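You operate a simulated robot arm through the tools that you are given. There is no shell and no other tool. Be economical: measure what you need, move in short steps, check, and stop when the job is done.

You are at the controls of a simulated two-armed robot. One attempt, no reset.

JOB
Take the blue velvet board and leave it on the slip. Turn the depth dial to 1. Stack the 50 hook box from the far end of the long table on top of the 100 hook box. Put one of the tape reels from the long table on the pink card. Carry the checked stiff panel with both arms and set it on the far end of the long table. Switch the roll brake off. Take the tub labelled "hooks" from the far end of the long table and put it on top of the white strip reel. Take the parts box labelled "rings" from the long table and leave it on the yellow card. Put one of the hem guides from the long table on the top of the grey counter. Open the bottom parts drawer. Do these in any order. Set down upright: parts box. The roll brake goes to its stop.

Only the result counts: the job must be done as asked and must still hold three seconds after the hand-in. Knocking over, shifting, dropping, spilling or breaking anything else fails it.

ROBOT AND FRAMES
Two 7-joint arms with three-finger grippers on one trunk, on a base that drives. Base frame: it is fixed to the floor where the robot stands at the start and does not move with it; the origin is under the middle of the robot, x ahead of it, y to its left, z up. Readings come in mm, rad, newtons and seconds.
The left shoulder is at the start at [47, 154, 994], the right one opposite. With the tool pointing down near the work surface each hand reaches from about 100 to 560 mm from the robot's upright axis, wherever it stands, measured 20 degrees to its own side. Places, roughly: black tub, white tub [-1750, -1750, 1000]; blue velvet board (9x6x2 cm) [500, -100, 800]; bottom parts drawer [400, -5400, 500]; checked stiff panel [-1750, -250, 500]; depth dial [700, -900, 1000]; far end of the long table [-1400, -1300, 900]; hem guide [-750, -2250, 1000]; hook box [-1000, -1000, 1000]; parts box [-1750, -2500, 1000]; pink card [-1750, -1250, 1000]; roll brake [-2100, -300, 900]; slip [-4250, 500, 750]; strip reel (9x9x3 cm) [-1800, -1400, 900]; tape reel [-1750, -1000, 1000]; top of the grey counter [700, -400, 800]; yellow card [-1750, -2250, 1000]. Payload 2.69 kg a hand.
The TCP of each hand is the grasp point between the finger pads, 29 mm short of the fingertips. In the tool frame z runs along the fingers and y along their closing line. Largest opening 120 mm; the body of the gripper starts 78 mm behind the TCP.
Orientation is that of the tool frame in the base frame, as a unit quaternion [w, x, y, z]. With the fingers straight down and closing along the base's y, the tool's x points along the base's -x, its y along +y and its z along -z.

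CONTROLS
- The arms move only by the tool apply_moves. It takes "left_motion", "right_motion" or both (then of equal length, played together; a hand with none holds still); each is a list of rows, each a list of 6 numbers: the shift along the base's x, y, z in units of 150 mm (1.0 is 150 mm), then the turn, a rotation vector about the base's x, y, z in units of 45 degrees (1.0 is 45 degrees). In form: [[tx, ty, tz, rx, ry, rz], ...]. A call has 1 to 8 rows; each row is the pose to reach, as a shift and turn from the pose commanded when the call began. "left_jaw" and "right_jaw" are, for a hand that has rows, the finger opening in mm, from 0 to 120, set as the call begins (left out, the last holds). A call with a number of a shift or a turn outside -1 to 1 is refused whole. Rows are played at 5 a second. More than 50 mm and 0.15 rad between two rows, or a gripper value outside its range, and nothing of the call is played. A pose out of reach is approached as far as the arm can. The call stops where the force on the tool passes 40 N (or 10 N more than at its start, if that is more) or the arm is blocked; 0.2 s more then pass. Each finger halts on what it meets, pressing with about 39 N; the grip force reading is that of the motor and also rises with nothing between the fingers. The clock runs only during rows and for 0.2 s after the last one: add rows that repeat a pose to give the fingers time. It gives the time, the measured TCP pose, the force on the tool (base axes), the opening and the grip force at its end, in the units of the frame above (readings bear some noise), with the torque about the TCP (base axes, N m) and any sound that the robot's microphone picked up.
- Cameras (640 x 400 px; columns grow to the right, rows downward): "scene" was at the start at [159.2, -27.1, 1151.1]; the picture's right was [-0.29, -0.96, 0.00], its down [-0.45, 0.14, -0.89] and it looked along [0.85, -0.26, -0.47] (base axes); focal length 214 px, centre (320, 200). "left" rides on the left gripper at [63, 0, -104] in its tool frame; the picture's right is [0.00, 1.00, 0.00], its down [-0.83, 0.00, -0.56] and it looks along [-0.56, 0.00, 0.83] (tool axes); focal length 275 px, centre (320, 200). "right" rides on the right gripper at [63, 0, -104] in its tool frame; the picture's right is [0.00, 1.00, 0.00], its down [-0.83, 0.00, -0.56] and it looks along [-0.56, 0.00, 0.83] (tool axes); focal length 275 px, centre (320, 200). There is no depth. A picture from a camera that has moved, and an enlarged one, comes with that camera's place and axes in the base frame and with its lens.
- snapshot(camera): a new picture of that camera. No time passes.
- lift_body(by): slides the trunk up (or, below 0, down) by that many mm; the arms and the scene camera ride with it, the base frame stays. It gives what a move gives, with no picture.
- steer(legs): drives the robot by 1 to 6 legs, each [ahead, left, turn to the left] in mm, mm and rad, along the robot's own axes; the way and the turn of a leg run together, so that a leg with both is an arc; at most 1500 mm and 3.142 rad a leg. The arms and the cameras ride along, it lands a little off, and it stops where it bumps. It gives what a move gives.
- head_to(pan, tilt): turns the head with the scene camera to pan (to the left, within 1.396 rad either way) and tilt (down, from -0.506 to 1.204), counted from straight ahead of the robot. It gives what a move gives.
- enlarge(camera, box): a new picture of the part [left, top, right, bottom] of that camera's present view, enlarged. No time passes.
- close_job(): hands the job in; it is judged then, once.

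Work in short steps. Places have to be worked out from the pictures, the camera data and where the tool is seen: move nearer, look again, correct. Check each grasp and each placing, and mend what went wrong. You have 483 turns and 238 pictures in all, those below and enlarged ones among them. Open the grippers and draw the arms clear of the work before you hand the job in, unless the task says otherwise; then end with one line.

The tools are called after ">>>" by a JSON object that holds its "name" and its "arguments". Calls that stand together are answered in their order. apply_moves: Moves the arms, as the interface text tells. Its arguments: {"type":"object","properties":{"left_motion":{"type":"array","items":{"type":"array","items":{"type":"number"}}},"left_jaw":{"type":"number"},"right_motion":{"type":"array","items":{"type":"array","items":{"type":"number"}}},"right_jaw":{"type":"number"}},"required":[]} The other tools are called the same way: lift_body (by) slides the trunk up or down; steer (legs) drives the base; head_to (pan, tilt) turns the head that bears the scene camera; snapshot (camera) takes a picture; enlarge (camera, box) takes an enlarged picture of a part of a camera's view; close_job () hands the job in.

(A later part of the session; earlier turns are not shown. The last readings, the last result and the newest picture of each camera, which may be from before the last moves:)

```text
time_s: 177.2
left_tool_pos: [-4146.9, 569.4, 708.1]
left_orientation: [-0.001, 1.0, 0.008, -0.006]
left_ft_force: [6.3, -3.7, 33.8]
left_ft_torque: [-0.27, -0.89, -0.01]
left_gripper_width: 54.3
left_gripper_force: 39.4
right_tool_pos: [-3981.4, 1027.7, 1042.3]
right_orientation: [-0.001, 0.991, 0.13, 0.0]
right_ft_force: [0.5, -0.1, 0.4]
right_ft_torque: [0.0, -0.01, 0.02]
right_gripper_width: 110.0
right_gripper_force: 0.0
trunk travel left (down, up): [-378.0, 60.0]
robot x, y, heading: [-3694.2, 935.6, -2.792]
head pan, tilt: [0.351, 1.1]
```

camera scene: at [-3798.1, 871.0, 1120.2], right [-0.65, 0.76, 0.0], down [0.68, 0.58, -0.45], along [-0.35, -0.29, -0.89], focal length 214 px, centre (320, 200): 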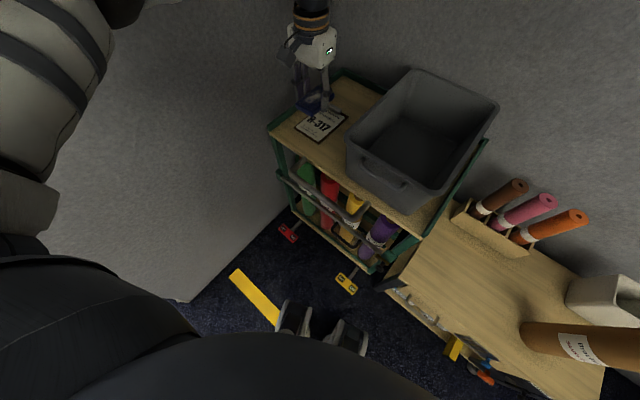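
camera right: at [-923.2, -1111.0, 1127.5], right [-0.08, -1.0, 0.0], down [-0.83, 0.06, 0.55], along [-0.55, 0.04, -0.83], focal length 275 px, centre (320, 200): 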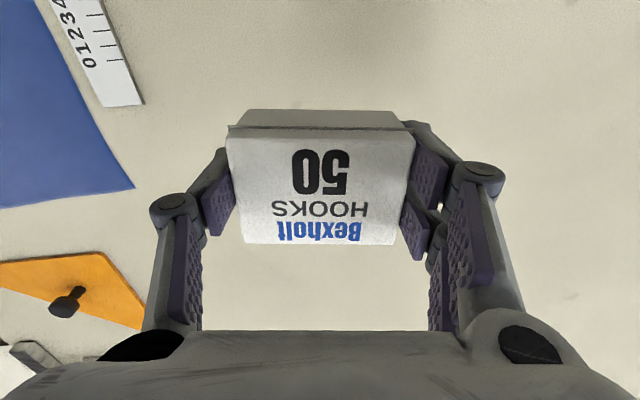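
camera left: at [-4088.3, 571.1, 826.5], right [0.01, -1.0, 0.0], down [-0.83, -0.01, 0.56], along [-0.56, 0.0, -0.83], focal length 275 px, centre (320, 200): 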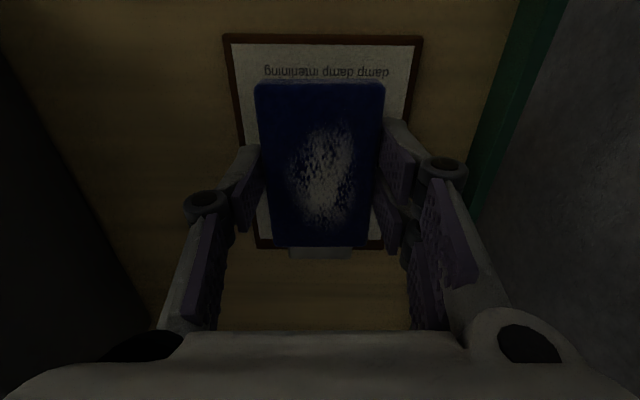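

Firm contact at z 708. I release the board and rise straight up.

>>> {"name": "apply_moves", "arguments": {"left_motion": [[0, 0, 0.02, 0, 0, 0], [0, 0, 0.02, 0, 0, 0]], "left_jaw": 80}}

>>> {"name": "apply_moves", "arguments": {"left_motion": [[0, 0, 0.3, 0, 0, 0], [0, 0, 0.6, 0, 0, 0], [0, 0, 0.9, 0, 0, 0]]}}

>>> {"name": "snapshot", "arguments": {"camera": "left"}}

```text
time_s: 177.8
left_tool_pos: [-4146.3, 569.5, 705.1]
left_orientation: [-0.001, 1.0, 0.007, 0.0]
left_ft_force: [1.2, -0.8, 0.6]
left_ft_torque: [-0.01, 0.03, -0.01]
left_gripper_width: 80.0
left_gripper_force: 0.1
right_tool_pos: [-3983.8, 1025.7, 1040.2]
right_orientation: [0.0, 0.992, 0.13, 0.0]
right_ft_force: [-0.1, 0.0, -0.6]
right_ft_torque: [0.0, 0.0, 0.01]
right_gripper_width: 110.0
right_gripper_force: 0.1
trunk travel left (down, up): [-378.0, 60.0]
robot x, y, heading: [-3693.1, 934.8, -2.793]
head pan, tilt: [0.351, 1.1]
```

```text
time_s: 178.6
left_tool_pos: [-4147.1, 569.0, 841.1]
left_orientation: [-0.001, 1.0, 0.008, -0.003]
left_ft_force: [-1.0, 0.4, 1.0]
left_ft_torque: [0.0, -0.01, 0.0]
left_gripper_width: 80.0
left_gripper_force: 0.1
right_tool_pos: [-3982.9, 1025.9, 1040.8]
right_orientation: [0.001, 0.992, 0.129, 0.001]
right_ft_force: [-0.7, 1.5, 0.5]
right_ft_torque: [-0.02, 0.01, -0.02]
right_gripper_width: 109.8
right_gripper_force: 0.1
trunk travel left (down, up): [-378.0, 60.0]
robot x, y, heading: [-3694.1, 933.5, -2.79]
head pan, tilt: [0.351, 1.1]
```

```text
162 pictures are left
camera left: at [-4082.1, 571.4, 944.6], right [0.01, -1.0, 0.0], down [-0.83, -0.01, 0.56], along [-0.56, 0.0, -0.83], focal length 275 px, centre (320, 200)
```

left: 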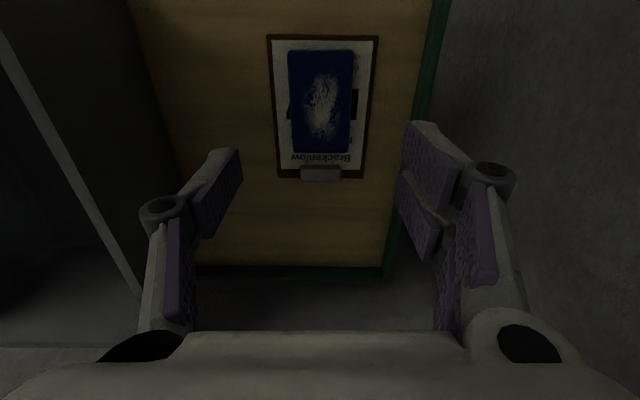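

Board rests on the slip. I retreat the way I came, raise the hand, and turn toward the rack.

>>> {"name": "steer", "arguments": {"legs": [[-550, 200, 0]]}}

>>> {"name": "apply_moves", "arguments": {"left_motion": [[0.25, 0.1, 0.15, 0, 0, 0.15], [0.5, 0.2, 0.3, 0, 0, 0.3], [0.75, 0.3, 0.45, 0, 0, 0.44], [0.9, 0.4, 0.7, 0, 0, 0.44], [0.9, 0.4, 0.95, 0, 0, 0.44]]}}

>>> {"name": "steer", "arguments": {"legs": [[0, 0, 0.61], [0, 0, 0.61]]}}

>>> {"name": "head_to", "arguments": {"pan": 0.3, "tilt": 0.3}}

>>> {"name": "snapshot", "arguments": {"camera": "scene"}}

```text
time_s: 182.0
left_tool_pos: [-3550.5, 577.3, 841.1]
left_orientation: [-0.002, 1.0, 0.006, -0.003]
left_ft_force: [0.0, -0.2, 0.1]
left_ft_torque: [-0.04, -0.01, 0.02]
left_gripper_width: 80.1
left_gripper_force: 0.0
right_tool_pos: [-3385.5, 1033.4, 1041.0]
right_orientation: [0.0, 0.992, 0.129, 0.001]
right_ft_force: [0.5, -0.6, -0.3]
right_ft_torque: [0.02, 0.02, -0.01]
right_gripper_width: 109.9
right_gripper_force: 0.1
trunk travel left (down, up): [-378.0, 60.0]
robot x, y, heading: [-3098.7, 941.0, -2.793]
head pan, tilt: [0.351, 1.1]
```

```text
time_s: 183.2
left_tool_pos: [-3417.2, 639.2, 982.6]
left_orientation: [-0.001, 0.984, 0.178, -0.002]
left_ft_force: [-1.1, -0.7, 0.2]
left_ft_torque: [0.0, 0.01, 0.01]
left_gripper_width: 80.1
left_gripper_force: 0.1
right_tool_pos: [-3386.2, 1033.4, 1041.3]
right_orientation: [0.0, 0.992, 0.129, 0.001]
right_ft_force: [-0.2, 0.2, 0.1]
right_ft_torque: [0.02, -0.02, 0.02]
right_gripper_width: 110.0
right_gripper_force: 0.1
trunk travel left (down, up): [-378.0, 60.0]
robot x, y, heading: [-3095.8, 939.3, -2.792]
head pan, tilt: [0.351, 1.1]
```

```text
time_s: 186.9
left_tool_pos: [-2929.3, 532.1, 984.1]
left_orientation: [0.001, 0.711, 0.704, -0.001]
left_ft_force: [0.6, -0.1, 0.0]
left_ft_torque: [0.01, 0.03, -0.02]
left_gripper_width: 80.1
left_gripper_force: 0.0
right_tool_pos: [-3285.6, 702.9, 1040.9]
right_orientation: [0.0, 0.744, 0.668, 0.001]
right_ft_force: [0.0, 0.4, 0.2]
right_ft_torque: [0.01, -0.03, 0.01]
right_gripper_width: 109.9
right_gripper_force: 0.1
trunk travel left (down, up): [-378.0, 60.0]
robot x, y, heading: [-3094.3, 939.6, -1.588]
head pan, tilt: [0.351, 1.1]
```

```text
time_s: 188.1
left_tool_pos: [-2928.5, 532.9, 984.2]
left_orientation: [0.001, 0.71, 0.704, -0.002]
left_ft_force: [-0.1, -0.5, 0.0]
left_ft_torque: [0.01, 0.01, 0.01]
left_gripper_width: 79.8
left_gripper_force: 0.1
right_tool_pos: [-3286.3, 703.2, 1040.7]
right_orientation: [0.0, 0.744, 0.668, 0.0]
right_ft_force: [0.0, -0.3, 0.8]
right_ft_torque: [0.0, -0.01, -0.01]
right_gripper_width: 110.0
right_gripper_force: 0.0
trunk travel left (down, up): [-378.0, 60.0]
robot x, y, heading: [-3092.8, 941.7, -1.589]
head pan, tilt: [0.3, 0.3]
```

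```text
161 pictures are left
camera scene: at [-3070.0, 788.6, 1186.2], right [-0.96, -0.28, 0.0], down [-0.08, 0.28, -0.96], along [0.27, -0.92, -0.3], focal length 214 px, centre (320, 200)
```

scene: 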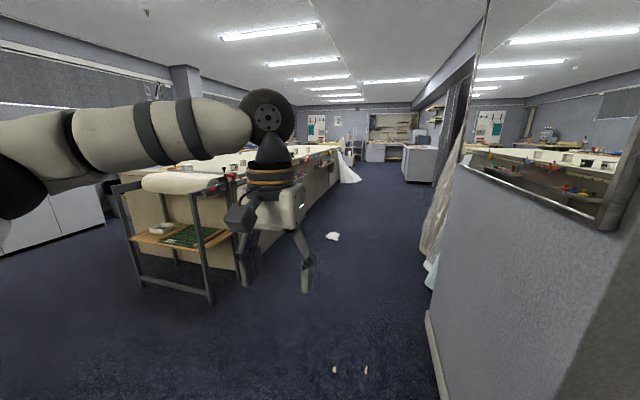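

I zoom on the rack to see the roll brake and panel.

>>> {"name": "enlarge", "arguments": {"camera": "scene", "box": [100, 150, 260, 310]}}

```text
2.50 times, centred on (180, 230) of scene
camera zoom: at [-3070.0, 788.6, 1186.2], right [-0.96, -0.28, 0.0], down [-0.08, 0.28, -0.96], along [0.27, -0.92, -0.3], focal length 536 px, centre (670, 125)
```

zoom: 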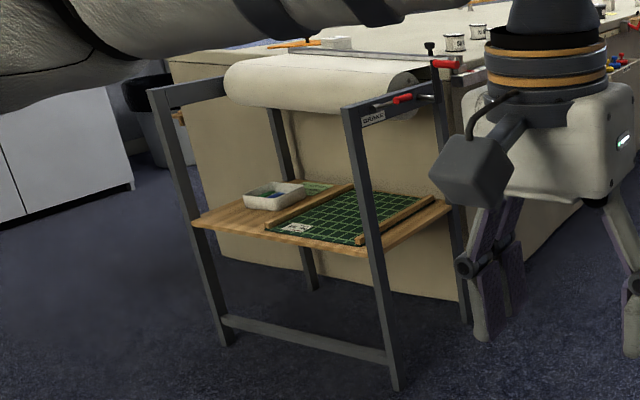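

The BRAKE label and a red-handled lever are on the rack's west side bar. I drive to about (-2550,100) and face it.

>>> {"name": "steer", "arguments": {"legs": [[840, 545, 0], [0, 0, 0.85]]}}

>>> {"name": "head_to", "arguments": {"pan": 0, "tilt": 0.45}}

>>> {"name": "snapshot", "arguments": {"camera": "scene"}}

```text
time_s: 195.5
left_tool_pos: [-2142.1, -79.4, 983.8]
left_orientation: [0.001, 0.364, 0.931, -0.001]
left_ft_force: [0.9, 0.5, 0.8]
left_ft_torque: [-0.02, 0.01, 0.01]
left_gripper_width: 80.3
left_gripper_force: 0.1
right_tool_pos: [-2509.9, -231.1, 1040.7]
right_orientation: [0.0, 0.41, 0.912, 0.0]
right_ft_force: [-0.6, -0.1, 0.4]
right_ft_torque: [-0.01, -0.01, -0.02]
right_gripper_width: 109.9
right_gripper_force: 0.0
trunk travel left (down, up): [-378.0, 60.0]
robot x, y, heading: [-2557.5, 69.1, -0.751]
head pan, tilt: [0.3, 0.3]
```

```text
time_s: 196.3
left_tool_pos: [-2142.8, -80.5, 984.0]
left_orientation: [0.001, 0.364, 0.931, -0.002]
left_ft_force: [-0.1, -0.9, 0.1]
left_ft_torque: [-0.04, 0.01, 0.02]
left_gripper_width: 80.3
left_gripper_force: 0.1
right_tool_pos: [-2508.2, -230.9, 1041.4]
right_orientation: [-0.001, 0.409, 0.912, 0.0]
right_ft_force: [0.0, -0.3, 0.1]
right_ft_torque: [-0.03, 0.02, 0.0]
right_gripper_width: 110.2
right_gripper_force: 0.0
trunk travel left (down, up): [-378.0, 60.0]
robot x, y, heading: [-2557.6, 69.0, -0.758]
head pan, tilt: [0.0, 0.45]
```

```text
159 pictures are left
camera scene: at [-2443.8, -35.9, 1172.3], right [-0.68, -0.73, 0.0], down [-0.32, 0.3, -0.9], along [0.66, -0.62, -0.43], focal length 214 px, centre (320, 200)
```

scene: 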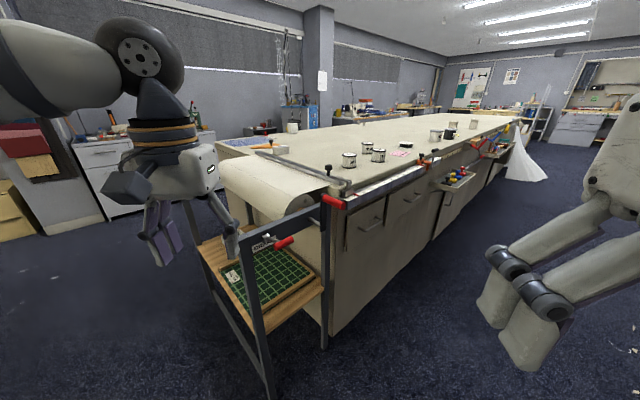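

>>> {"name": "enlarge", "arguments": {"camera": "scene", "box": [210, 160, 370, 280]}}

>>> {"name": "enlarge", "arguments": {"camera": "scene", "box": [320, 100, 540, 220]}}

```text
3.33 times, centred on (290, 220) of scene
camera zoom: at [-2443.8, -35.9, 1172.3], right [-0.68, -0.73, 0.0], down [-0.32, 0.3, -0.9], along [0.66, -0.62, -0.43], focal length 715 px, centre (420, 133)
```

zoom: 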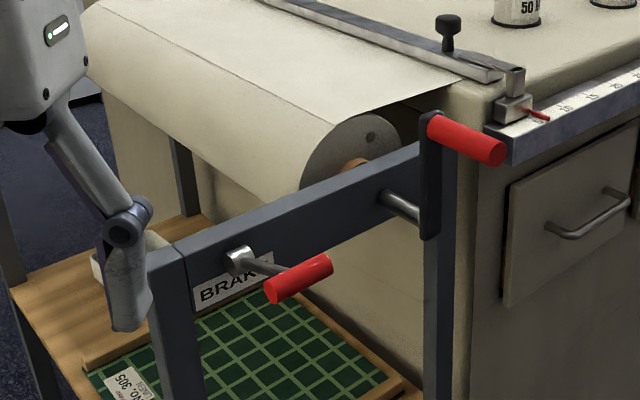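

```text
2.91 times, centred on (430, 160) of scene
camera zoom: at [-2443.8, -35.9, 1172.3], right [-0.68, -0.73, 0.0], down [-0.32, 0.3, -0.9], along [0.66, -0.62, -0.43], focal length 624 px, centre (0, 316)
```

zoom: 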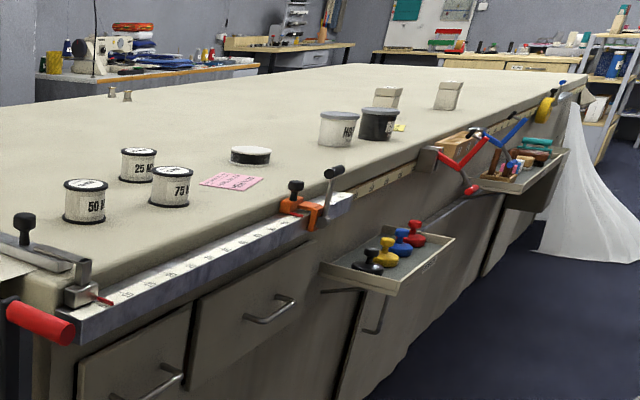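

I square up to face +x beside the rack's west side.

>>> {"name": "steer", "arguments": {"legs": [[0, 0, 0.755], [0, -400, 0]]}}

>>> {"name": "snapshot", "arguments": {"camera": "left"}}

>>> {"name": "snapshot", "arguments": {"camera": "scene"}}

```text
time_s: 201.9
left_tool_pos: [-2151.6, -155.3, 983.6]
left_orientation: [0.002, -0.002, 1.0, -0.001]
left_ft_force: [-0.1, 0.2, -0.3]
left_ft_torque: [0.01, 0.03, -0.01]
left_gripper_width: 80.4
left_gripper_force: 0.0
right_tool_pos: [-2317.2, -515.7, 1040.7]
right_orientation: [-0.002, 0.048, 0.999, 0.001]
right_ft_force: [0.1, 0.3, -0.9]
right_ft_torque: [0.03, 0.02, 0.0]
right_gripper_width: 109.8
right_gripper_force: 0.1
trunk travel left (down, up): [-378.0, 60.0]
robot x, y, heading: [-2557.4, -326.4, -0.003]
head pan, tilt: [0.0, 0.45]
```

```text
156 pictures are left
camera left: at [-2214.8, -154.1, 1087.1], right [0.0, 1.0, 0.0], down [0.83, 0.0, 0.56], along [0.56, 0.0, -0.83], focal length 275 px, centre (320, 200)
```

left: 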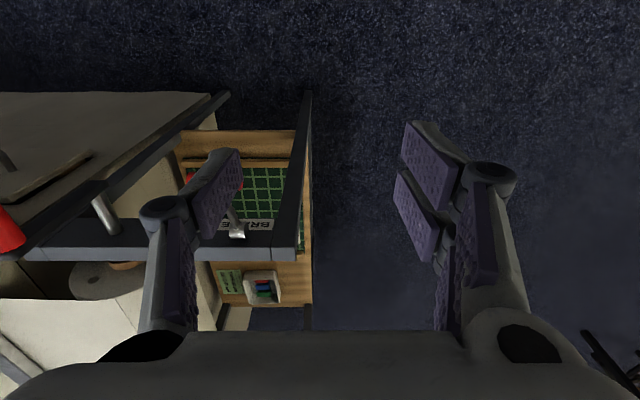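

```text
155 pictures are left
camera scene: at [-2403.0, -329.4, 1172.3], right [-0.01, -1.0, 0.0], down [-0.44, 0.0, -0.9], along [0.9, -0.01, -0.44], focal length 214 px, centre (320, 200)
```

scene: 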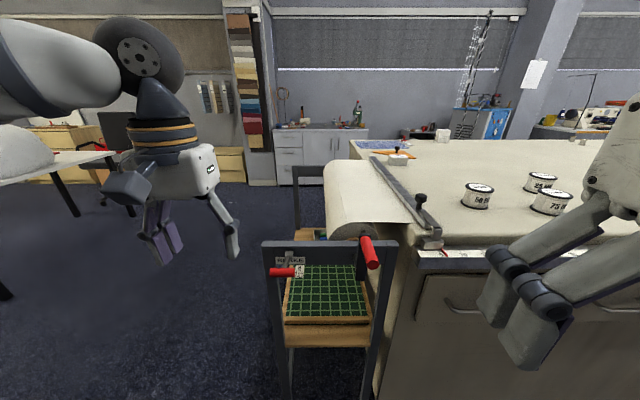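

Excellent head-on view; I zoom on the brake.

>>> {"name": "enlarge", "arguments": {"camera": "scene", "box": [250, 225, 410, 335]}}

>>> {"name": "enlarge", "arguments": {"camera": "scene", "box": [260, 245, 320, 285]}}

```text
3.64 times, centred on (330, 280) of scene
camera zoom: at [-2403.0, -329.4, 1172.3], right [-0.01, -1.0, 0.0], down [-0.44, 0.0, -0.9], along [0.9, -0.01, -0.44], focal length 780 px, centre (284, -91)
```

zoom: 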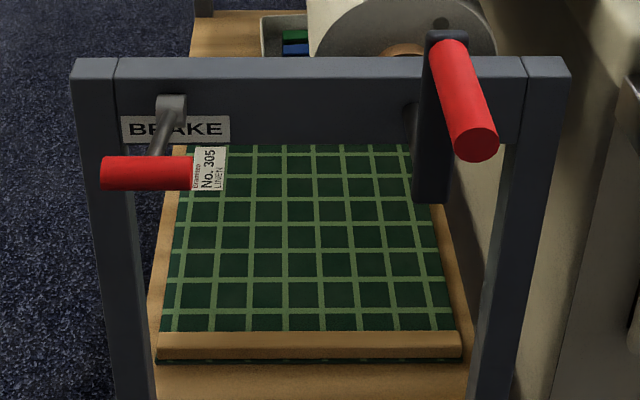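

```text
10.00 times, centred on (290, 265) of scene
camera zoom: at [-2403.0, -329.4, 1172.3], right [-0.01, -1.0, 0.0], down [-0.44, 0.0, -0.9], along [0.9, -0.01, -0.44], focal length 2145 px, centre (620, -450)
```

zoom: 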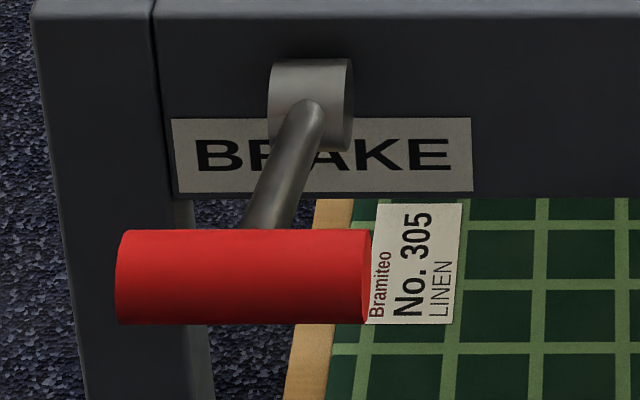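

Brake: a hub at about [-1988,-258,821] with a rod pointing outward and slightly up to a red grip at [-2077,-257,852]; it swings up/down about y. I centre the left camera on it for a closer look at marks.

>>> {"name": "apply_moves", "arguments": {"left_motion": [[0, -0.3, 0.1, 0, 0, 0], [0, -0.6, 0.1, 0, 0, 0], [-0.1, -0.68, 0.1, 0, 0, 0]]}}

>>> {"name": "snapshot", "arguments": {"camera": "left"}}

>>> {"name": "enlarge", "arguments": {"camera": "left", "box": [240, 100, 440, 280]}}

```text
time_s: 202.7
left_tool_pos: [-2165.3, -258.2, 999.8]
left_orientation: [0.001, -0.001, 1.0, 0.0]
left_ft_force: [-0.1, -0.2, -0.4]
left_ft_torque: [0.01, 0.0, 0.01]
left_gripper_width: 79.9
left_gripper_force: 0.1
right_tool_pos: [-2318.1, -515.3, 1041.0]
right_orientation: [-0.001, 0.049, 0.999, 0.0]
right_ft_force: [0.1, 0.3, 0.5]
right_ft_torque: [-0.04, -0.04, 0.02]
right_gripper_width: 110.1
right_gripper_force: 0.1
trunk travel left (down, up): [-378.0, 60.0]
robot x, y, heading: [-2558.3, -328.5, -0.005]
head pan, tilt: [0.0, 0.45]
```

```text
152 pictures are left
camera left: at [-2228.6, -255.7, 1103.3], right [0.0, 1.0, 0.0], down [0.83, 0.0, 0.56], along [0.56, 0.0, -0.83], focal length 275 px, centre (320, 200)
```

left: 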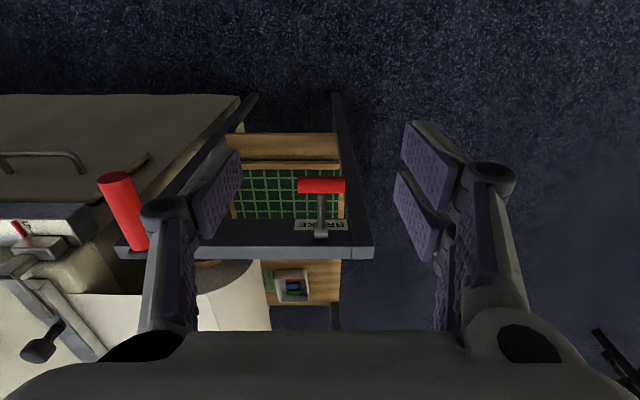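

```text
2.22 times, centred on (340, 190) of left
camera zoom: at [-2228.6, -255.7, 1103.3], right [0.0, 1.0, 0.0], down [0.83, 0.0, 0.56], along [0.56, 0.0, -0.83], focal length 612 px, centre (276, 222)
```

zoom: 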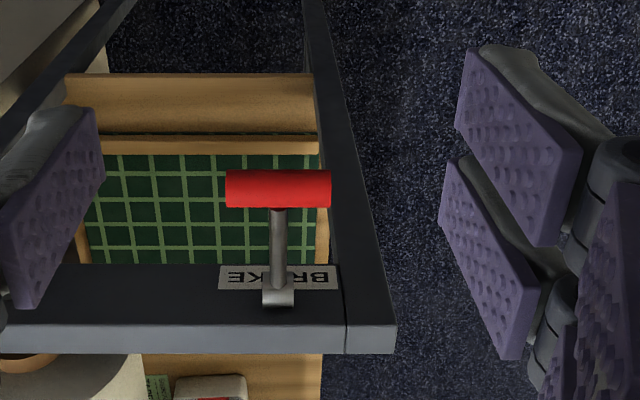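

No ON/OFF marks; the lever is now raised about 25°. I close the left fingers and bring them just above the red grip.

>>> {"name": "apply_moves", "arguments": {"left_motion": [[0.2, 0, -0.1, 0, 0, 0], [0.4, 0, -0.3, 0, 0, 0], [0.58, 0.007, -0.5, 0, 0, 0], [0.58, 0.007, -0.63, 0, 0, 0]], "left_jaw": 0}}

>>> {"name": "snapshot", "arguments": {"camera": "left"}}

>>> {"name": "enlarge", "arguments": {"camera": "scene", "box": [230, 200, 370, 300]}}

```text
time_s: 203.7
left_tool_pos: [-2078.1, -255.0, 905.3]
left_orientation: [0.002, -0.002, 1.0, -0.001]
left_ft_force: [0.0, -0.5, 0.7]
left_ft_torque: [-0.01, -0.02, 0.01]
left_gripper_width: 0.0
left_gripper_force: 28.0
right_tool_pos: [-2317.6, -515.8, 1040.1]
right_orientation: [-0.001, 0.049, 0.999, 0.0]
right_ft_force: [-0.5, -0.4, 0.3]
right_ft_torque: [0.0, 0.0, -0.01]
right_gripper_width: 110.0
right_gripper_force: 0.1
trunk travel left (down, up): [-378.0, 60.0]
robot x, y, heading: [-2558.4, -332.1, 0.001]
head pan, tilt: [0.0, 0.45]
```

```text
150 pictures are left
camera left: at [-2141.1, -254.1, 1008.1], right [0.0, 1.0, 0.0], down [0.83, 0.0, 0.56], along [0.56, 0.0, -0.83], focal length 275 px, centre (320, 200)
```

left: 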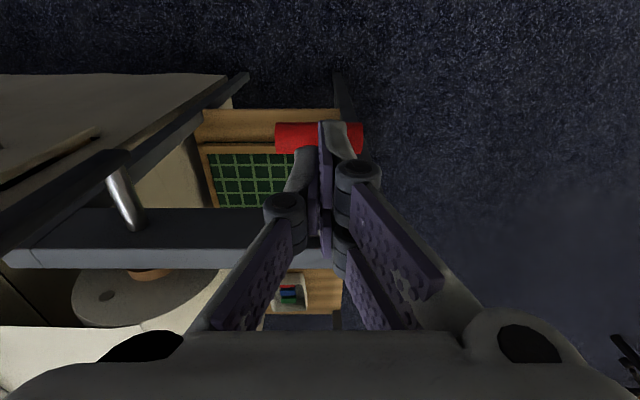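

```text
4.00 times, centred on (300, 250) of scene
camera zoom: at [-2403.0, -329.1, 1172.3], right [-0.01, -1.0, 0.0], down [-0.44, 0.0, -0.9], along [0.9, -0.01, -0.44], focal length 858 px, centre (400, 0)
```

zoom: 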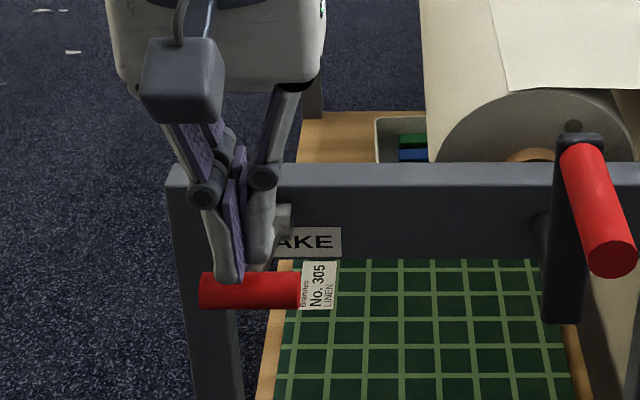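

The tips are right above the grip. I press down along the lever's arc in small rows.

>>> {"name": "apply_moves", "arguments": {"left_motion": [[0, 0, -0.11, 0, 0, 0], [-0.02, 0, -0.2, 0, 0, 0], [-0.04, 0, -0.3, 0, 0, 0], [-0.06, 0, -0.4, 0, 0, 0], [-0.06, 0, -0.5, 0, 0, 0]]}}

>>> {"name": "enlarge", "arguments": {"camera": "scene", "box": [230, 200, 370, 300]}}

```text
time_s: 204.3
left_tool_pos: [-2079.2, -256.3, 892.4]
left_orientation: [0.012, -0.002, 1.0, -0.005]
left_ft_force: [-7.6, 3.4, 30.0]
left_ft_torque: [0.14, 0.37, 0.02]
left_gripper_width: 6.2
left_gripper_force: 28.2
right_tool_pos: [-2320.0, -514.7, 1042.2]
right_orientation: [0.001, 0.048, 0.999, 0.0]
right_ft_force: [0.0, -0.6, 0.0]
right_ft_torque: [0.04, 0.02, -0.01]
right_gripper_width: 109.9
right_gripper_force: 0.0
trunk travel left (down, up): [-378.0, 60.0]
robot x, y, heading: [-2559.9, -331.6, -0.005]
head pan, tilt: [0.0, 0.45]
stopped in row 2 (left hand): the force on the tool passed its limit at 51 N (the readings are from after the stop); the commanded pose is now the measured one
```

```text
4.00 times, centred on (300, 250) of scene
camera zoom: at [-2405.6, -328.7, 1173.1], right [-0.01, -1.0, 0.0], down [-0.43, 0.0, -0.9], along [0.9, 0.0, -0.43], focal length 858 px, centre (400, 0)
```

zoom: 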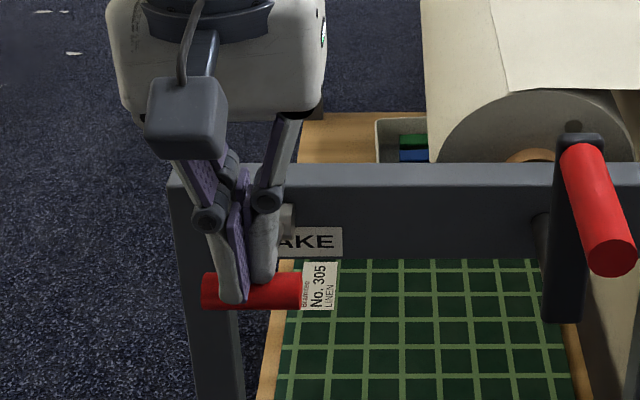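

It resists downward, so this may already be its lower stop; then "off" is upward. I raise the hand and turn it 90° to grip the red bar and lift instead.

>>> {"name": "apply_moves", "arguments": {"left_motion": [[0, 0, 0.25, 0, 0, 0], [0, 0, 0.5, 0, 0, -0.18], [0, 0, 0.6, 0, 0, -0.36], [0, 0, 0.6, 0, 0, -0.54], [0, 0, 0.6, 0, 0, -0.72], [0, 0, 0.6, 0, 0, -0.9]], "left_jaw": 60}}

>>> {"name": "apply_moves", "arguments": {"left_motion": [[0, 0, 0, 0, 0, -0.18], [0, 0, 0, 0, 0, -0.36], [0, 0, 0, 0, 0, -0.54], [0, 0, 0, 0, 0, -0.72], [0, 0, 0, 0, 0, -0.9], [0, 0, 0, 0, 0, -1.0]]}}

>>> {"name": "snapshot", "arguments": {"camera": "left"}}

```text
time_s: 205.7
left_tool_pos: [-2077.9, -254.8, 978.0]
left_orientation: [0.007, 0.345, 0.938, -0.007]
left_ft_force: [0.2, -0.6, 0.0]
left_ft_torque: [0.01, 0.04, 0.03]
left_gripper_width: 60.1
left_gripper_force: 0.1
right_tool_pos: [-2317.8, -516.2, 1039.7]
right_orientation: [-0.001, 0.049, 0.999, -0.001]
right_ft_force: [0.1, -0.3, -0.1]
right_ft_torque: [0.04, -0.01, 0.02]
right_gripper_width: 110.1
right_gripper_force: 0.1
trunk travel left (down, up): [-378.0, 60.0]
robot x, y, heading: [-2558.5, -328.5, -0.003]
head pan, tilt: [0.0, 0.45]
```

```text
time_s: 207.1
left_tool_pos: [-2215.0, -288.2, 956.6]
left_orientation: [0.004, 0.675, 0.738, -0.007]
left_ft_force: [-0.4, -0.1, 0.0]
left_ft_torque: [-0.01, 0.02, 0.04]
left_gripper_width: 60.0
left_gripper_force: 0.0
left hand out of reach, approached as far as the arm can: row 2, 3, 4, 5, 6
right_tool_pos: [-2318.1, -514.4, 1041.6]
right_orientation: [0.0, 0.048, 0.999, 0.0]
right_ft_force: [0.1, 0.1, -0.1]
right_ft_torque: [0.04, 0.02, 0.04]
right_gripper_width: 110.0
right_gripper_force: 0.0
trunk travel left (down, up): [-378.0, 60.0]
robot x, y, heading: [-2555.3, -328.8, -0.007]
head pan, tilt: [0.0, 0.45]
```

```text
147 pictures are left
camera left: at [-2220.3, -222.9, 1059.8], right [1.0, 0.08, 0.0], down [0.07, -0.82, 0.57], along [0.04, -0.57, -0.82], focal length 275 px, centre (320, 200)
```

left: 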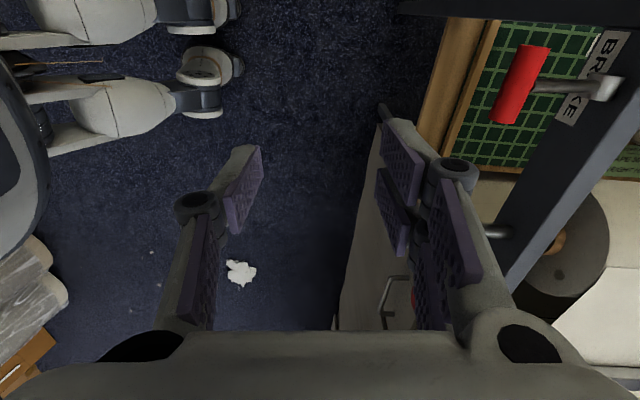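

The turned wrist lacks reach, so I drive 140 mm closer.

>>> {"name": "steer", "arguments": {"legs": [[140, 0, 0]]}}

>>> {"name": "snapshot", "arguments": {"camera": "left"}}

```text
time_s: 208.4
left_tool_pos: [-2074.6, -290.1, 956.4]
left_orientation: [0.005, 0.675, 0.738, -0.007]
left_ft_force: [0.5, -0.1, -0.3]
left_ft_torque: [0.01, 0.03, 0.03]
left_gripper_width: 60.1
left_gripper_force: 0.0
right_tool_pos: [-2176.7, -518.8, 1040.7]
right_orientation: [-0.002, 0.049, 0.999, 0.0]
right_ft_force: [-0.1, -0.4, 0.3]
right_ft_torque: [0.0, 0.01, 0.01]
right_gripper_width: 110.4
right_gripper_force: 0.0
trunk travel left (down, up): [-378.0, 60.0]
robot x, y, heading: [-2414.1, -328.3, -0.003]
head pan, tilt: [0.0, 0.45]
```

```text
146 pictures are left
camera left: at [-2077.8, -224.6, 1059.5], right [1.0, 0.08, -0.01], down [0.07, -0.82, 0.57], along [0.04, -0.57, -0.82], focal length 275 px, centre (320, 200)
```

left: 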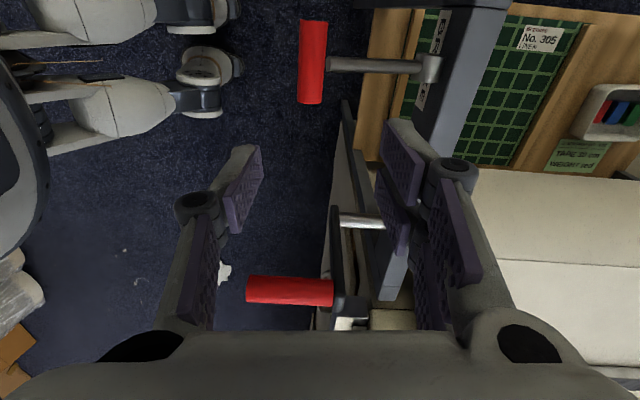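

The grip is now within the hand's plane. I lower to straddle the -y half of the red bar, beside the rod.

>>> {"name": "apply_moves", "arguments": {"left_motion": [[-0.02, 0.1, -0.2, 0, 0, 0], [-0.02, 0.1, -0.45, 0, 0, 0], [-0.02, 0.1, -0.67, 0, 0, 0]]}}

>>> {"name": "snapshot", "arguments": {"camera": "left"}}

```text
time_s: 209.2
left_tool_pos: [-2073.8, -275.1, 872.2]
left_orientation: [0.014, 0.674, 0.739, -0.004]
left_ft_force: [6.3, 2.1, 11.6]
left_ft_torque: [0.19, -0.43, -0.24]
left_gripper_width: 69.2
left_gripper_force: 5.0
right_tool_pos: [-2175.9, -517.4, 1041.3]
right_orientation: [-0.001, 0.05, 0.999, 0.0]
right_ft_force: [0.6, 1.0, -1.0]
right_ft_torque: [0.0, 0.03, -0.02]
right_gripper_width: 110.0
right_gripper_force: 0.1
trunk travel left (down, up): [-378.0, 60.0]
robot x, y, heading: [-2416.8, -327.9, -0.007]
head pan, tilt: [0.0, 0.45]
stopped in row 3 (left hand): the force on the tool passed its limit at 52 N (the readings are from after the stop); the commanded pose is now the measured one
```

```text
145 pictures are left
camera left: at [-2080.6, -207.9, 974.1], right [1.0, 0.09, 0.01], down [0.06, -0.82, 0.58], along [0.06, -0.57, -0.82], focal length 275 px, centre (320, 200)
```

left: 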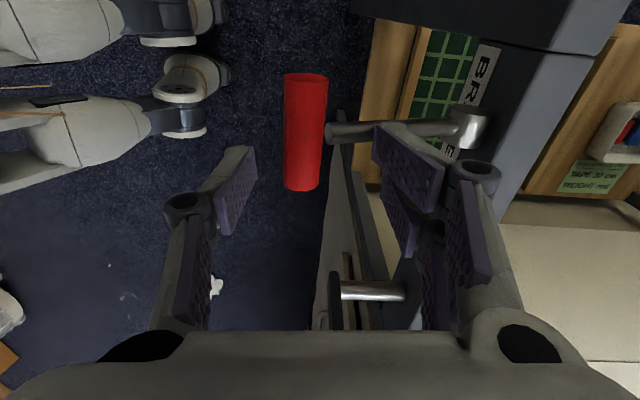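

The inner finger touched the rod: the grip spans y -224…-290 with the rod near -262. I lift, shift 8 mm toward -y and try again.

>>> {"name": "apply_moves", "arguments": {"left_motion": [[0, 0, 0.2, 0, 0, 0], [-0.03, -0.055, 0.2, 0, 0, 0]], "left_jaw": 60}}

>>> {"name": "apply_moves", "arguments": {"left_motion": [[0, 0, -0.15, 0, 0, 0], [0, 0, -0.25, 0, 0, 0], [0, 0, -0.31, 0, 0, 0]]}}

>>> {"name": "snapshot", "arguments": {"camera": "left"}}

```text
time_s: 209.8
left_tool_pos: [-2081.2, -282.5, 900.6]
left_orientation: [0.011, 0.674, 0.739, -0.004]
left_ft_force: [0.0, 0.7, 0.1]
left_ft_torque: [0.03, 0.02, -0.02]
left_gripper_width: 59.9
left_gripper_force: 0.0
right_tool_pos: [-2176.4, -515.9, 1040.4]
right_orientation: [-0.001, 0.05, 0.999, -0.001]
right_ft_force: [0.2, 0.3, -0.4]
right_ft_torque: [0.02, -0.01, -0.02]
right_gripper_width: 110.1
right_gripper_force: 0.0
trunk travel left (down, up): [-378.0, 60.0]
robot x, y, heading: [-2411.0, -326.7, -0.005]
head pan, tilt: [0.0, 0.45]
```

```text
time_s: 210.6
left_tool_pos: [-2079.7, -286.2, 855.6]
left_orientation: [0.014, 0.675, 0.737, -0.004]
left_ft_force: [2.1, -25.5, 12.4]
left_ft_torque: [0.08, -0.6, -0.96]
left_gripper_width: 62.7
left_gripper_force: 1.2
right_tool_pos: [-2177.7, -519.3, 1040.0]
right_orientation: [0.0, 0.05, 0.999, 0.001]
right_ft_force: [0.1, -0.1, 0.6]
right_ft_torque: [0.0, -0.01, -0.01]
right_gripper_width: 110.0
right_gripper_force: 0.1
trunk travel left (down, up): [-378.0, 60.0]
robot x, y, heading: [-2418.3, -325.4, -0.011]
head pan, tilt: [0.0, 0.45]
```

```text
144 pictures are left
camera left: at [-2086.1, -219.4, 957.2], right [1.0, 0.08, 0.01], down [0.06, -0.81, 0.58], along [0.06, -0.57, -0.82], focal length 275 px, centre (320, 200)
```

left: 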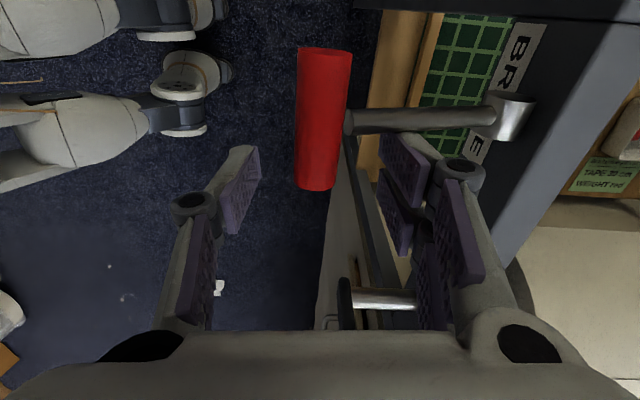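

Still rubbing the rod slightly; I ease 5 mm more and close on the bar.

>>> {"name": "apply_moves", "arguments": {"left_motion": [[0, -0.035, 0.03, 0, 0, 0], [0, -0.035, 0.03, 0, 0, 0]]}}

>>> {"name": "apply_moves", "arguments": {"left_motion": [[0, 0, 0, 0, 0, 0], [0, 0, 0, 0, 0, 0], [0, 0, 0, 0, 0, 0]], "left_jaw": 8}}

>>> {"name": "snapshot", "arguments": {"camera": "left"}}

```text
time_s: 211.2
left_tool_pos: [-2078.9, -286.4, 857.6]
left_orientation: [0.01, 0.673, 0.74, -0.003]
left_ft_force: [0.5, -4.9, -1.9]
left_ft_torque: [-0.14, 0.11, -0.23]
left_gripper_width: 59.9
left_gripper_force: 0.0
right_tool_pos: [-2176.9, -517.9, 1041.0]
right_orientation: [-0.001, 0.049, 0.999, 0.0]
right_ft_force: [-0.2, 0.1, -0.2]
right_ft_torque: [0.0, 0.03, 0.02]
right_gripper_width: 110.2
right_gripper_force: 0.0
trunk travel left (down, up): [-378.0, 60.0]
robot x, y, heading: [-2417.3, -329.5, -0.008]
head pan, tilt: [0.0, 0.45]
```

```text
time_s: 212.0
left_tool_pos: [-2081.2, -287.4, 859.2]
left_orientation: [0.011, 0.674, 0.738, -0.003]
left_ft_force: [-12.0, 5.7, 2.5]
left_ft_torque: [0.89, 0.09, -0.58]
left_gripper_width: 17.1
left_gripper_force: 42.1
right_tool_pos: [-2177.6, -515.9, 1041.4]
right_orientation: [0.0, 0.049, 0.999, -0.001]
right_ft_force: [0.3, 0.5, 0.2]
right_ft_torque: [0.01, 0.0, 0.0]
right_gripper_width: 109.9
right_gripper_force: 0.1
trunk travel left (down, up): [-378.0, 60.0]
robot x, y, heading: [-2417.5, -329.2, -0.009]
head pan, tilt: [0.0, 0.45]
```

```text
143 pictures are left
camera left: at [-2087.4, -220.2, 961.2], right [1.0, 0.09, 0.01], down [0.06, -0.82, 0.57], along [0.06, -0.57, -0.82], focal length 275 px, centre (320, 200)
```

left: 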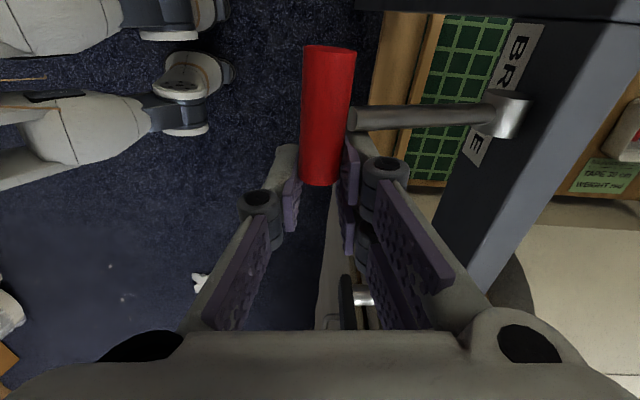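

Gripped. I lift along the arc (up and inward).

>>> {"name": "apply_moves", "arguments": {"left_motion": [[0.05, 0, 0.1, 0, 0, 0], [0.125, 0, 0.2, 0, 0, 0], [0.205, 0, 0.28, 0, 0, 0], [0.3, 0, 0.353, 0, 0, 0]]}}

>>> {"name": "snapshot", "arguments": {"camera": "left"}}

>>> {"name": "enlarge", "arguments": {"camera": "scene", "box": [200, 200, 440, 380]}}

```text
time_s: 213.0
left_tool_pos: [-2066.7, -285.9, 892.1]
left_orientation: [0.023, 0.671, 0.741, -0.01]
left_ft_force: [15.9, -8.9, -12.1]
left_ft_torque: [0.21, -0.3, -0.96]
left_gripper_width: 18.0
left_gripper_force: 42.7
left hand out of reach, approached as far as the arm can: row 2, 3, 4
right_tool_pos: [-2177.3, -516.6, 1041.0]
right_orientation: [-0.001, 0.049, 0.999, 0.0]
right_ft_force: [-0.9, 0.5, -0.1]
right_ft_torque: [-0.01, -0.03, 0.04]
right_gripper_width: 110.1
right_gripper_force: 0.1
trunk travel left (down, up): [-378.0, 60.0]
robot x, y, heading: [-2417.6, -328.8, -0.008]
head pan, tilt: [0.0, 0.45]
stopped in row 4 (left hand): the force on the tool passed its limit at 116 N (the readings are from after the stop); the commanded pose is now the measured one
```

```text
142 pictures are left
camera left: at [-2074.5, -216.0, 993.2], right [1.0, 0.09, 0.02], down [0.06, -0.8, 0.59], along [0.07, -0.59, -0.8], focal length 275 px, centre (320, 200)
```

left: 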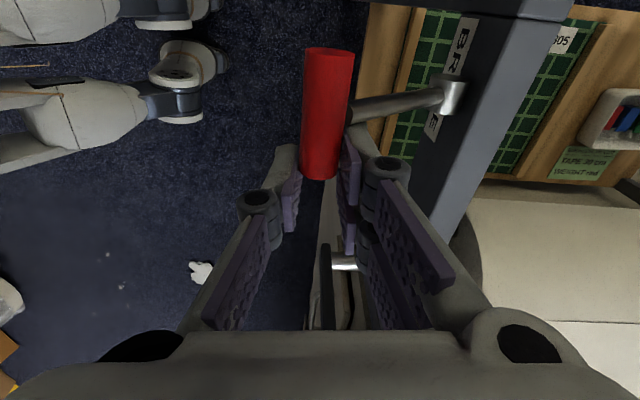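

```text
2.22 times, centred on (320, 290) of scene
camera zoom: at [-2261.2, -331.1, 1172.0], right [-0.01, -1.0, 0.0], down [-0.44, 0.0, -0.9], along [0.9, -0.01, -0.44], focal length 477 px, centre (320, 0)
```

zoom: 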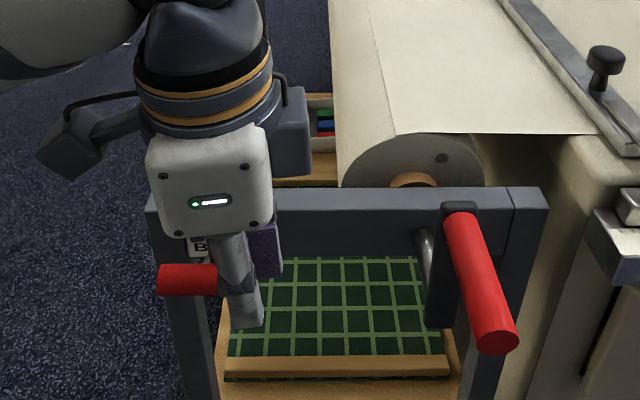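

The lever does swing upward; the turned wrist just ran out of reach. I release, rise, and unwind the wrist so I can push the bar inward (+x), which raises it further.

>>> {"name": "apply_moves", "arguments": {"left_motion": [[0, 0, 0, 0, 0, 0], [0, 0, 0, 0, 0, 0]], "left_jaw": 60}}

>>> {"name": "apply_moves", "arguments": {"left_motion": [[0, 0, 0.2, 0, 0, 0], [0, 0, 0.4, 0, 0, 0], [-0.1, 0, 0.5, 0, 0, 0.15], [-0.3, 0, 0.5, 0, 0, 0.3], [-0.5, 0, 0.5, 0, 0, 0.48], [-0.6, 0, 0.5, 0, 0, 0.66], [-0.6, 0, 0.5, 0, 0, 0.84], [-0.6, 0, 0.5, 0, 0, 1.0]]}}

>>> {"name": "apply_moves", "arguments": {"left_motion": [[0, 0, 0, 0, 0, 0.18], [0, 0, 0, 0, 0, 0.36], [0, 0, 0, 0, 0, 0.54], [0, 0, 0, 0, 0, 0.72], [0, 0, 0, 0, 0, 0.88]], "left_jaw": 0}}

>>> {"name": "enlarge", "arguments": {"camera": "scene", "box": [200, 200, 440, 380]}}

```text
time_s: 213.6
left_tool_pos: [-2068.3, -282.7, 895.6]
left_orientation: [0.022, 0.672, 0.74, -0.009]
left_ft_force: [0.6, -0.2, 0.3]
left_ft_torque: [-0.01, 0.02, 0.0]
left_gripper_width: 60.1
left_gripper_force: 0.2
right_tool_pos: [-2178.4, -516.8, 1040.8]
right_orientation: [-0.001, 0.05, 0.999, 0.0]
right_ft_force: [-0.1, -0.6, -0.2]
right_ft_torque: [-0.01, -0.02, -0.02]
right_gripper_width: 109.8
right_gripper_force: 0.2
trunk travel left (down, up): [-378.0, 60.0]
robot x, y, heading: [-2418.2, -328.3, -0.01]
head pan, tilt: [0.0, 0.45]
```

```text
time_s: 215.4
left_tool_pos: [-2159.3, -283.5, 969.7]
left_orientation: [0.024, 0.335, 0.942, 0.001]
left_ft_force: [-0.1, 0.1, 0.2]
left_ft_torque: [0.01, 0.03, 0.02]
left_gripper_width: 60.0
left_gripper_force: 0.0
right_tool_pos: [-2177.9, -516.7, 1041.1]
right_orientation: [0.0, 0.05, 0.999, 0.0]
right_ft_force: [-0.5, -0.5, 1.7]
right_ft_torque: [0.0, 0.01, -0.03]
right_gripper_width: 109.6
right_gripper_force: 0.1
trunk travel left (down, up): [-378.0, 60.0]
robot x, y, heading: [-2417.5, -329.8, -0.009]
head pan, tilt: [0.0, 0.45]
```

```text
time_s: 216.6
left_tool_pos: [-2158.5, -283.3, 970.1]
left_orientation: [0.023, -0.004, 1.0, 0.008]
left_ft_force: [0.5, 0.6, -0.8]
left_ft_torque: [-0.02, 0.03, -0.03]
left_gripper_width: 0.0
left_gripper_force: 28.3
right_tool_pos: [-2176.5, -516.4, 1041.5]
right_orientation: [0.0, 0.05, 0.999, 0.0]
right_ft_force: [-1.1, 0.1, -0.8]
right_ft_torque: [0.03, -0.01, 0.0]
right_gripper_width: 110.0
right_gripper_force: 0.1
trunk travel left (down, up): [-378.0, 60.0]
robot x, y, heading: [-2416.4, -329.6, -0.012]
head pan, tilt: [0.0, 0.45]
```

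```text
2.22 times, centred on (320, 290) of scene
camera zoom: at [-2261.8, -330.7, 1172.3], right [-0.01, -1.0, 0.0], down [-0.44, 0.0, -0.9], along [0.9, -0.01, -0.44], focal length 477 px, centre (320, 0)
```

zoom: 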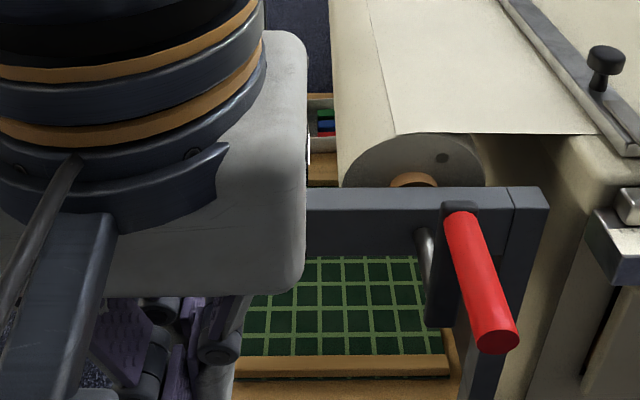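

I look with the left camera to locate the bar now.

>>> {"name": "snapshot", "arguments": {"camera": "left"}}

```text
139 pictures are left
camera left: at [-2225.7, -284.3, 1069.9], right [0.0, 1.0, 0.02], down [0.8, -0.01, 0.59], along [0.59, 0.02, -0.8], focal length 275 px, centre (320, 200)
```

left: 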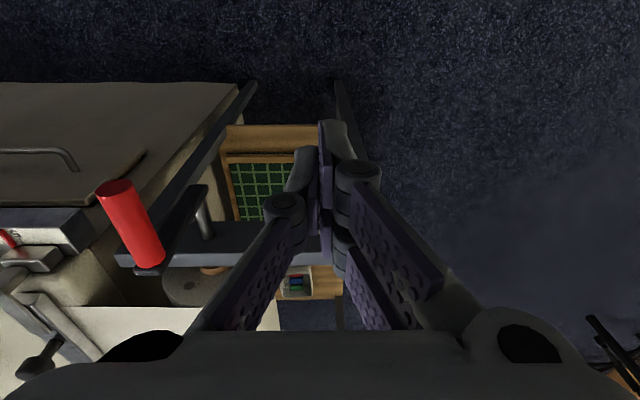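

I lower beside the outer side of the bar, at y≈-257, then push inward.

>>> {"name": "apply_moves", "arguments": {"left_motion": [[0, 0.1, -0.2, 0, 0, 0], [0, 0.175, -0.45, 0, 0, 0], [0, 0.175, -0.61, 0, 0, 0]]}}

>>> {"name": "snapshot", "arguments": {"camera": "left"}}

```text
time_s: 217.4
left_tool_pos: [-2158.5, -257.3, 877.3]
left_orientation: [0.023, -0.002, 1.0, 0.008]
left_ft_force: [-0.7, -0.3, -0.1]
left_ft_torque: [0.0, 0.01, 0.0]
left_gripper_width: 0.2
left_gripper_force: 28.2
right_tool_pos: [-2178.3, -515.7, 1042.1]
right_orientation: [0.0, 0.05, 0.999, 0.0]
right_ft_force: [0.5, 0.6, 0.6]
right_ft_torque: [0.0, 0.02, 0.05]
right_gripper_width: 110.4
right_gripper_force: 0.0
trunk travel left (down, up): [-378.0, 60.0]
robot x, y, heading: [-2415.9, -330.8, -0.007]
head pan, tilt: [0.0, 0.45]
```

```text
138 pictures are left
camera left: at [-2225.6, -258.5, 978.5], right [0.0, 1.0, 0.02], down [0.8, -0.01, 0.59], along [0.59, 0.01, -0.8], focal length 275 px, centre (320, 200)
```

left: 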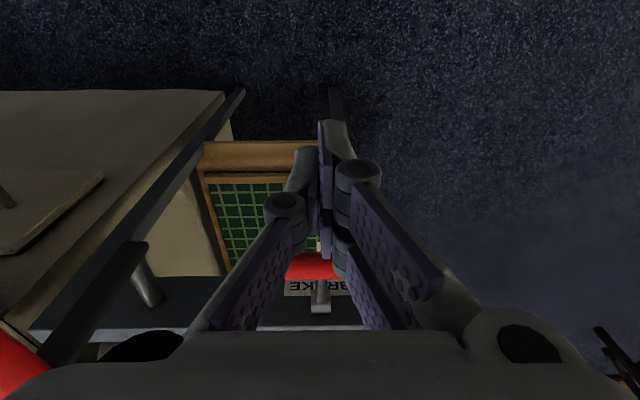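

The bar fell back to about 27°, so it must be carried further until it stays. I push inward along the arc with small rows.

>>> {"name": "apply_moves", "arguments": {"left_motion": [[0.2, 0, 0, 0, 0, 0], [0.4, 0, -0.01, 0, 0, 0], [0.45, 0, 0.07, 0, 0, 0], [0.507, 0, 0.147, 0, 0, 0], [0.59, 0, 0.225, 0, 0, 0], [0.673, 0, 0.3, 0, 0, 0]]}}

>>> {"name": "snapshot", "arguments": {"camera": "left"}}

```text
time_s: 218.0
left_tool_pos: [-2114.3, -258.2, 874.4]
left_orientation: [0.009, 0.002, 1.0, 0.011]
left_ft_force: [-14.8, 0.2, 5.0]
left_ft_torque: [0.02, 0.13, 0.06]
left_gripper_width: 0.2
left_gripper_force: 28.7
right_tool_pos: [-2177.4, -517.0, 1040.8]
right_orientation: [-0.001, 0.05, 0.999, 0.0]
right_ft_force: [0.7, 0.3, 0.1]
right_ft_torque: [-0.01, 0.07, 0.01]
right_gripper_width: 110.2
right_gripper_force: 0.1
trunk travel left (down, up): [-378.0, 60.0]
robot x, y, heading: [-2419.5, -330.1, -0.01]
head pan, tilt: [0.0, 0.45]
stopped in row 3 (left hand): the force on the tool passed its limit at 68 N (the readings are from after the stop); the commanded pose is now the measured one
```

```text
137 pictures are left
camera left: at [-2178.4, -258.6, 977.7], right [0.01, 1.0, 0.02], down [0.82, -0.02, 0.57], along [0.57, 0.01, -0.82], focal length 275 px, centre (320, 200)
```

left: 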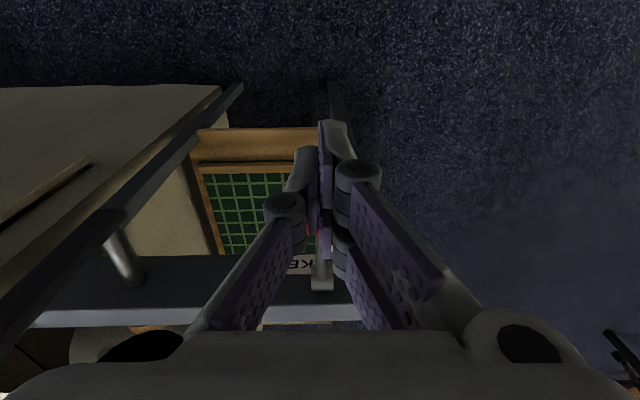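

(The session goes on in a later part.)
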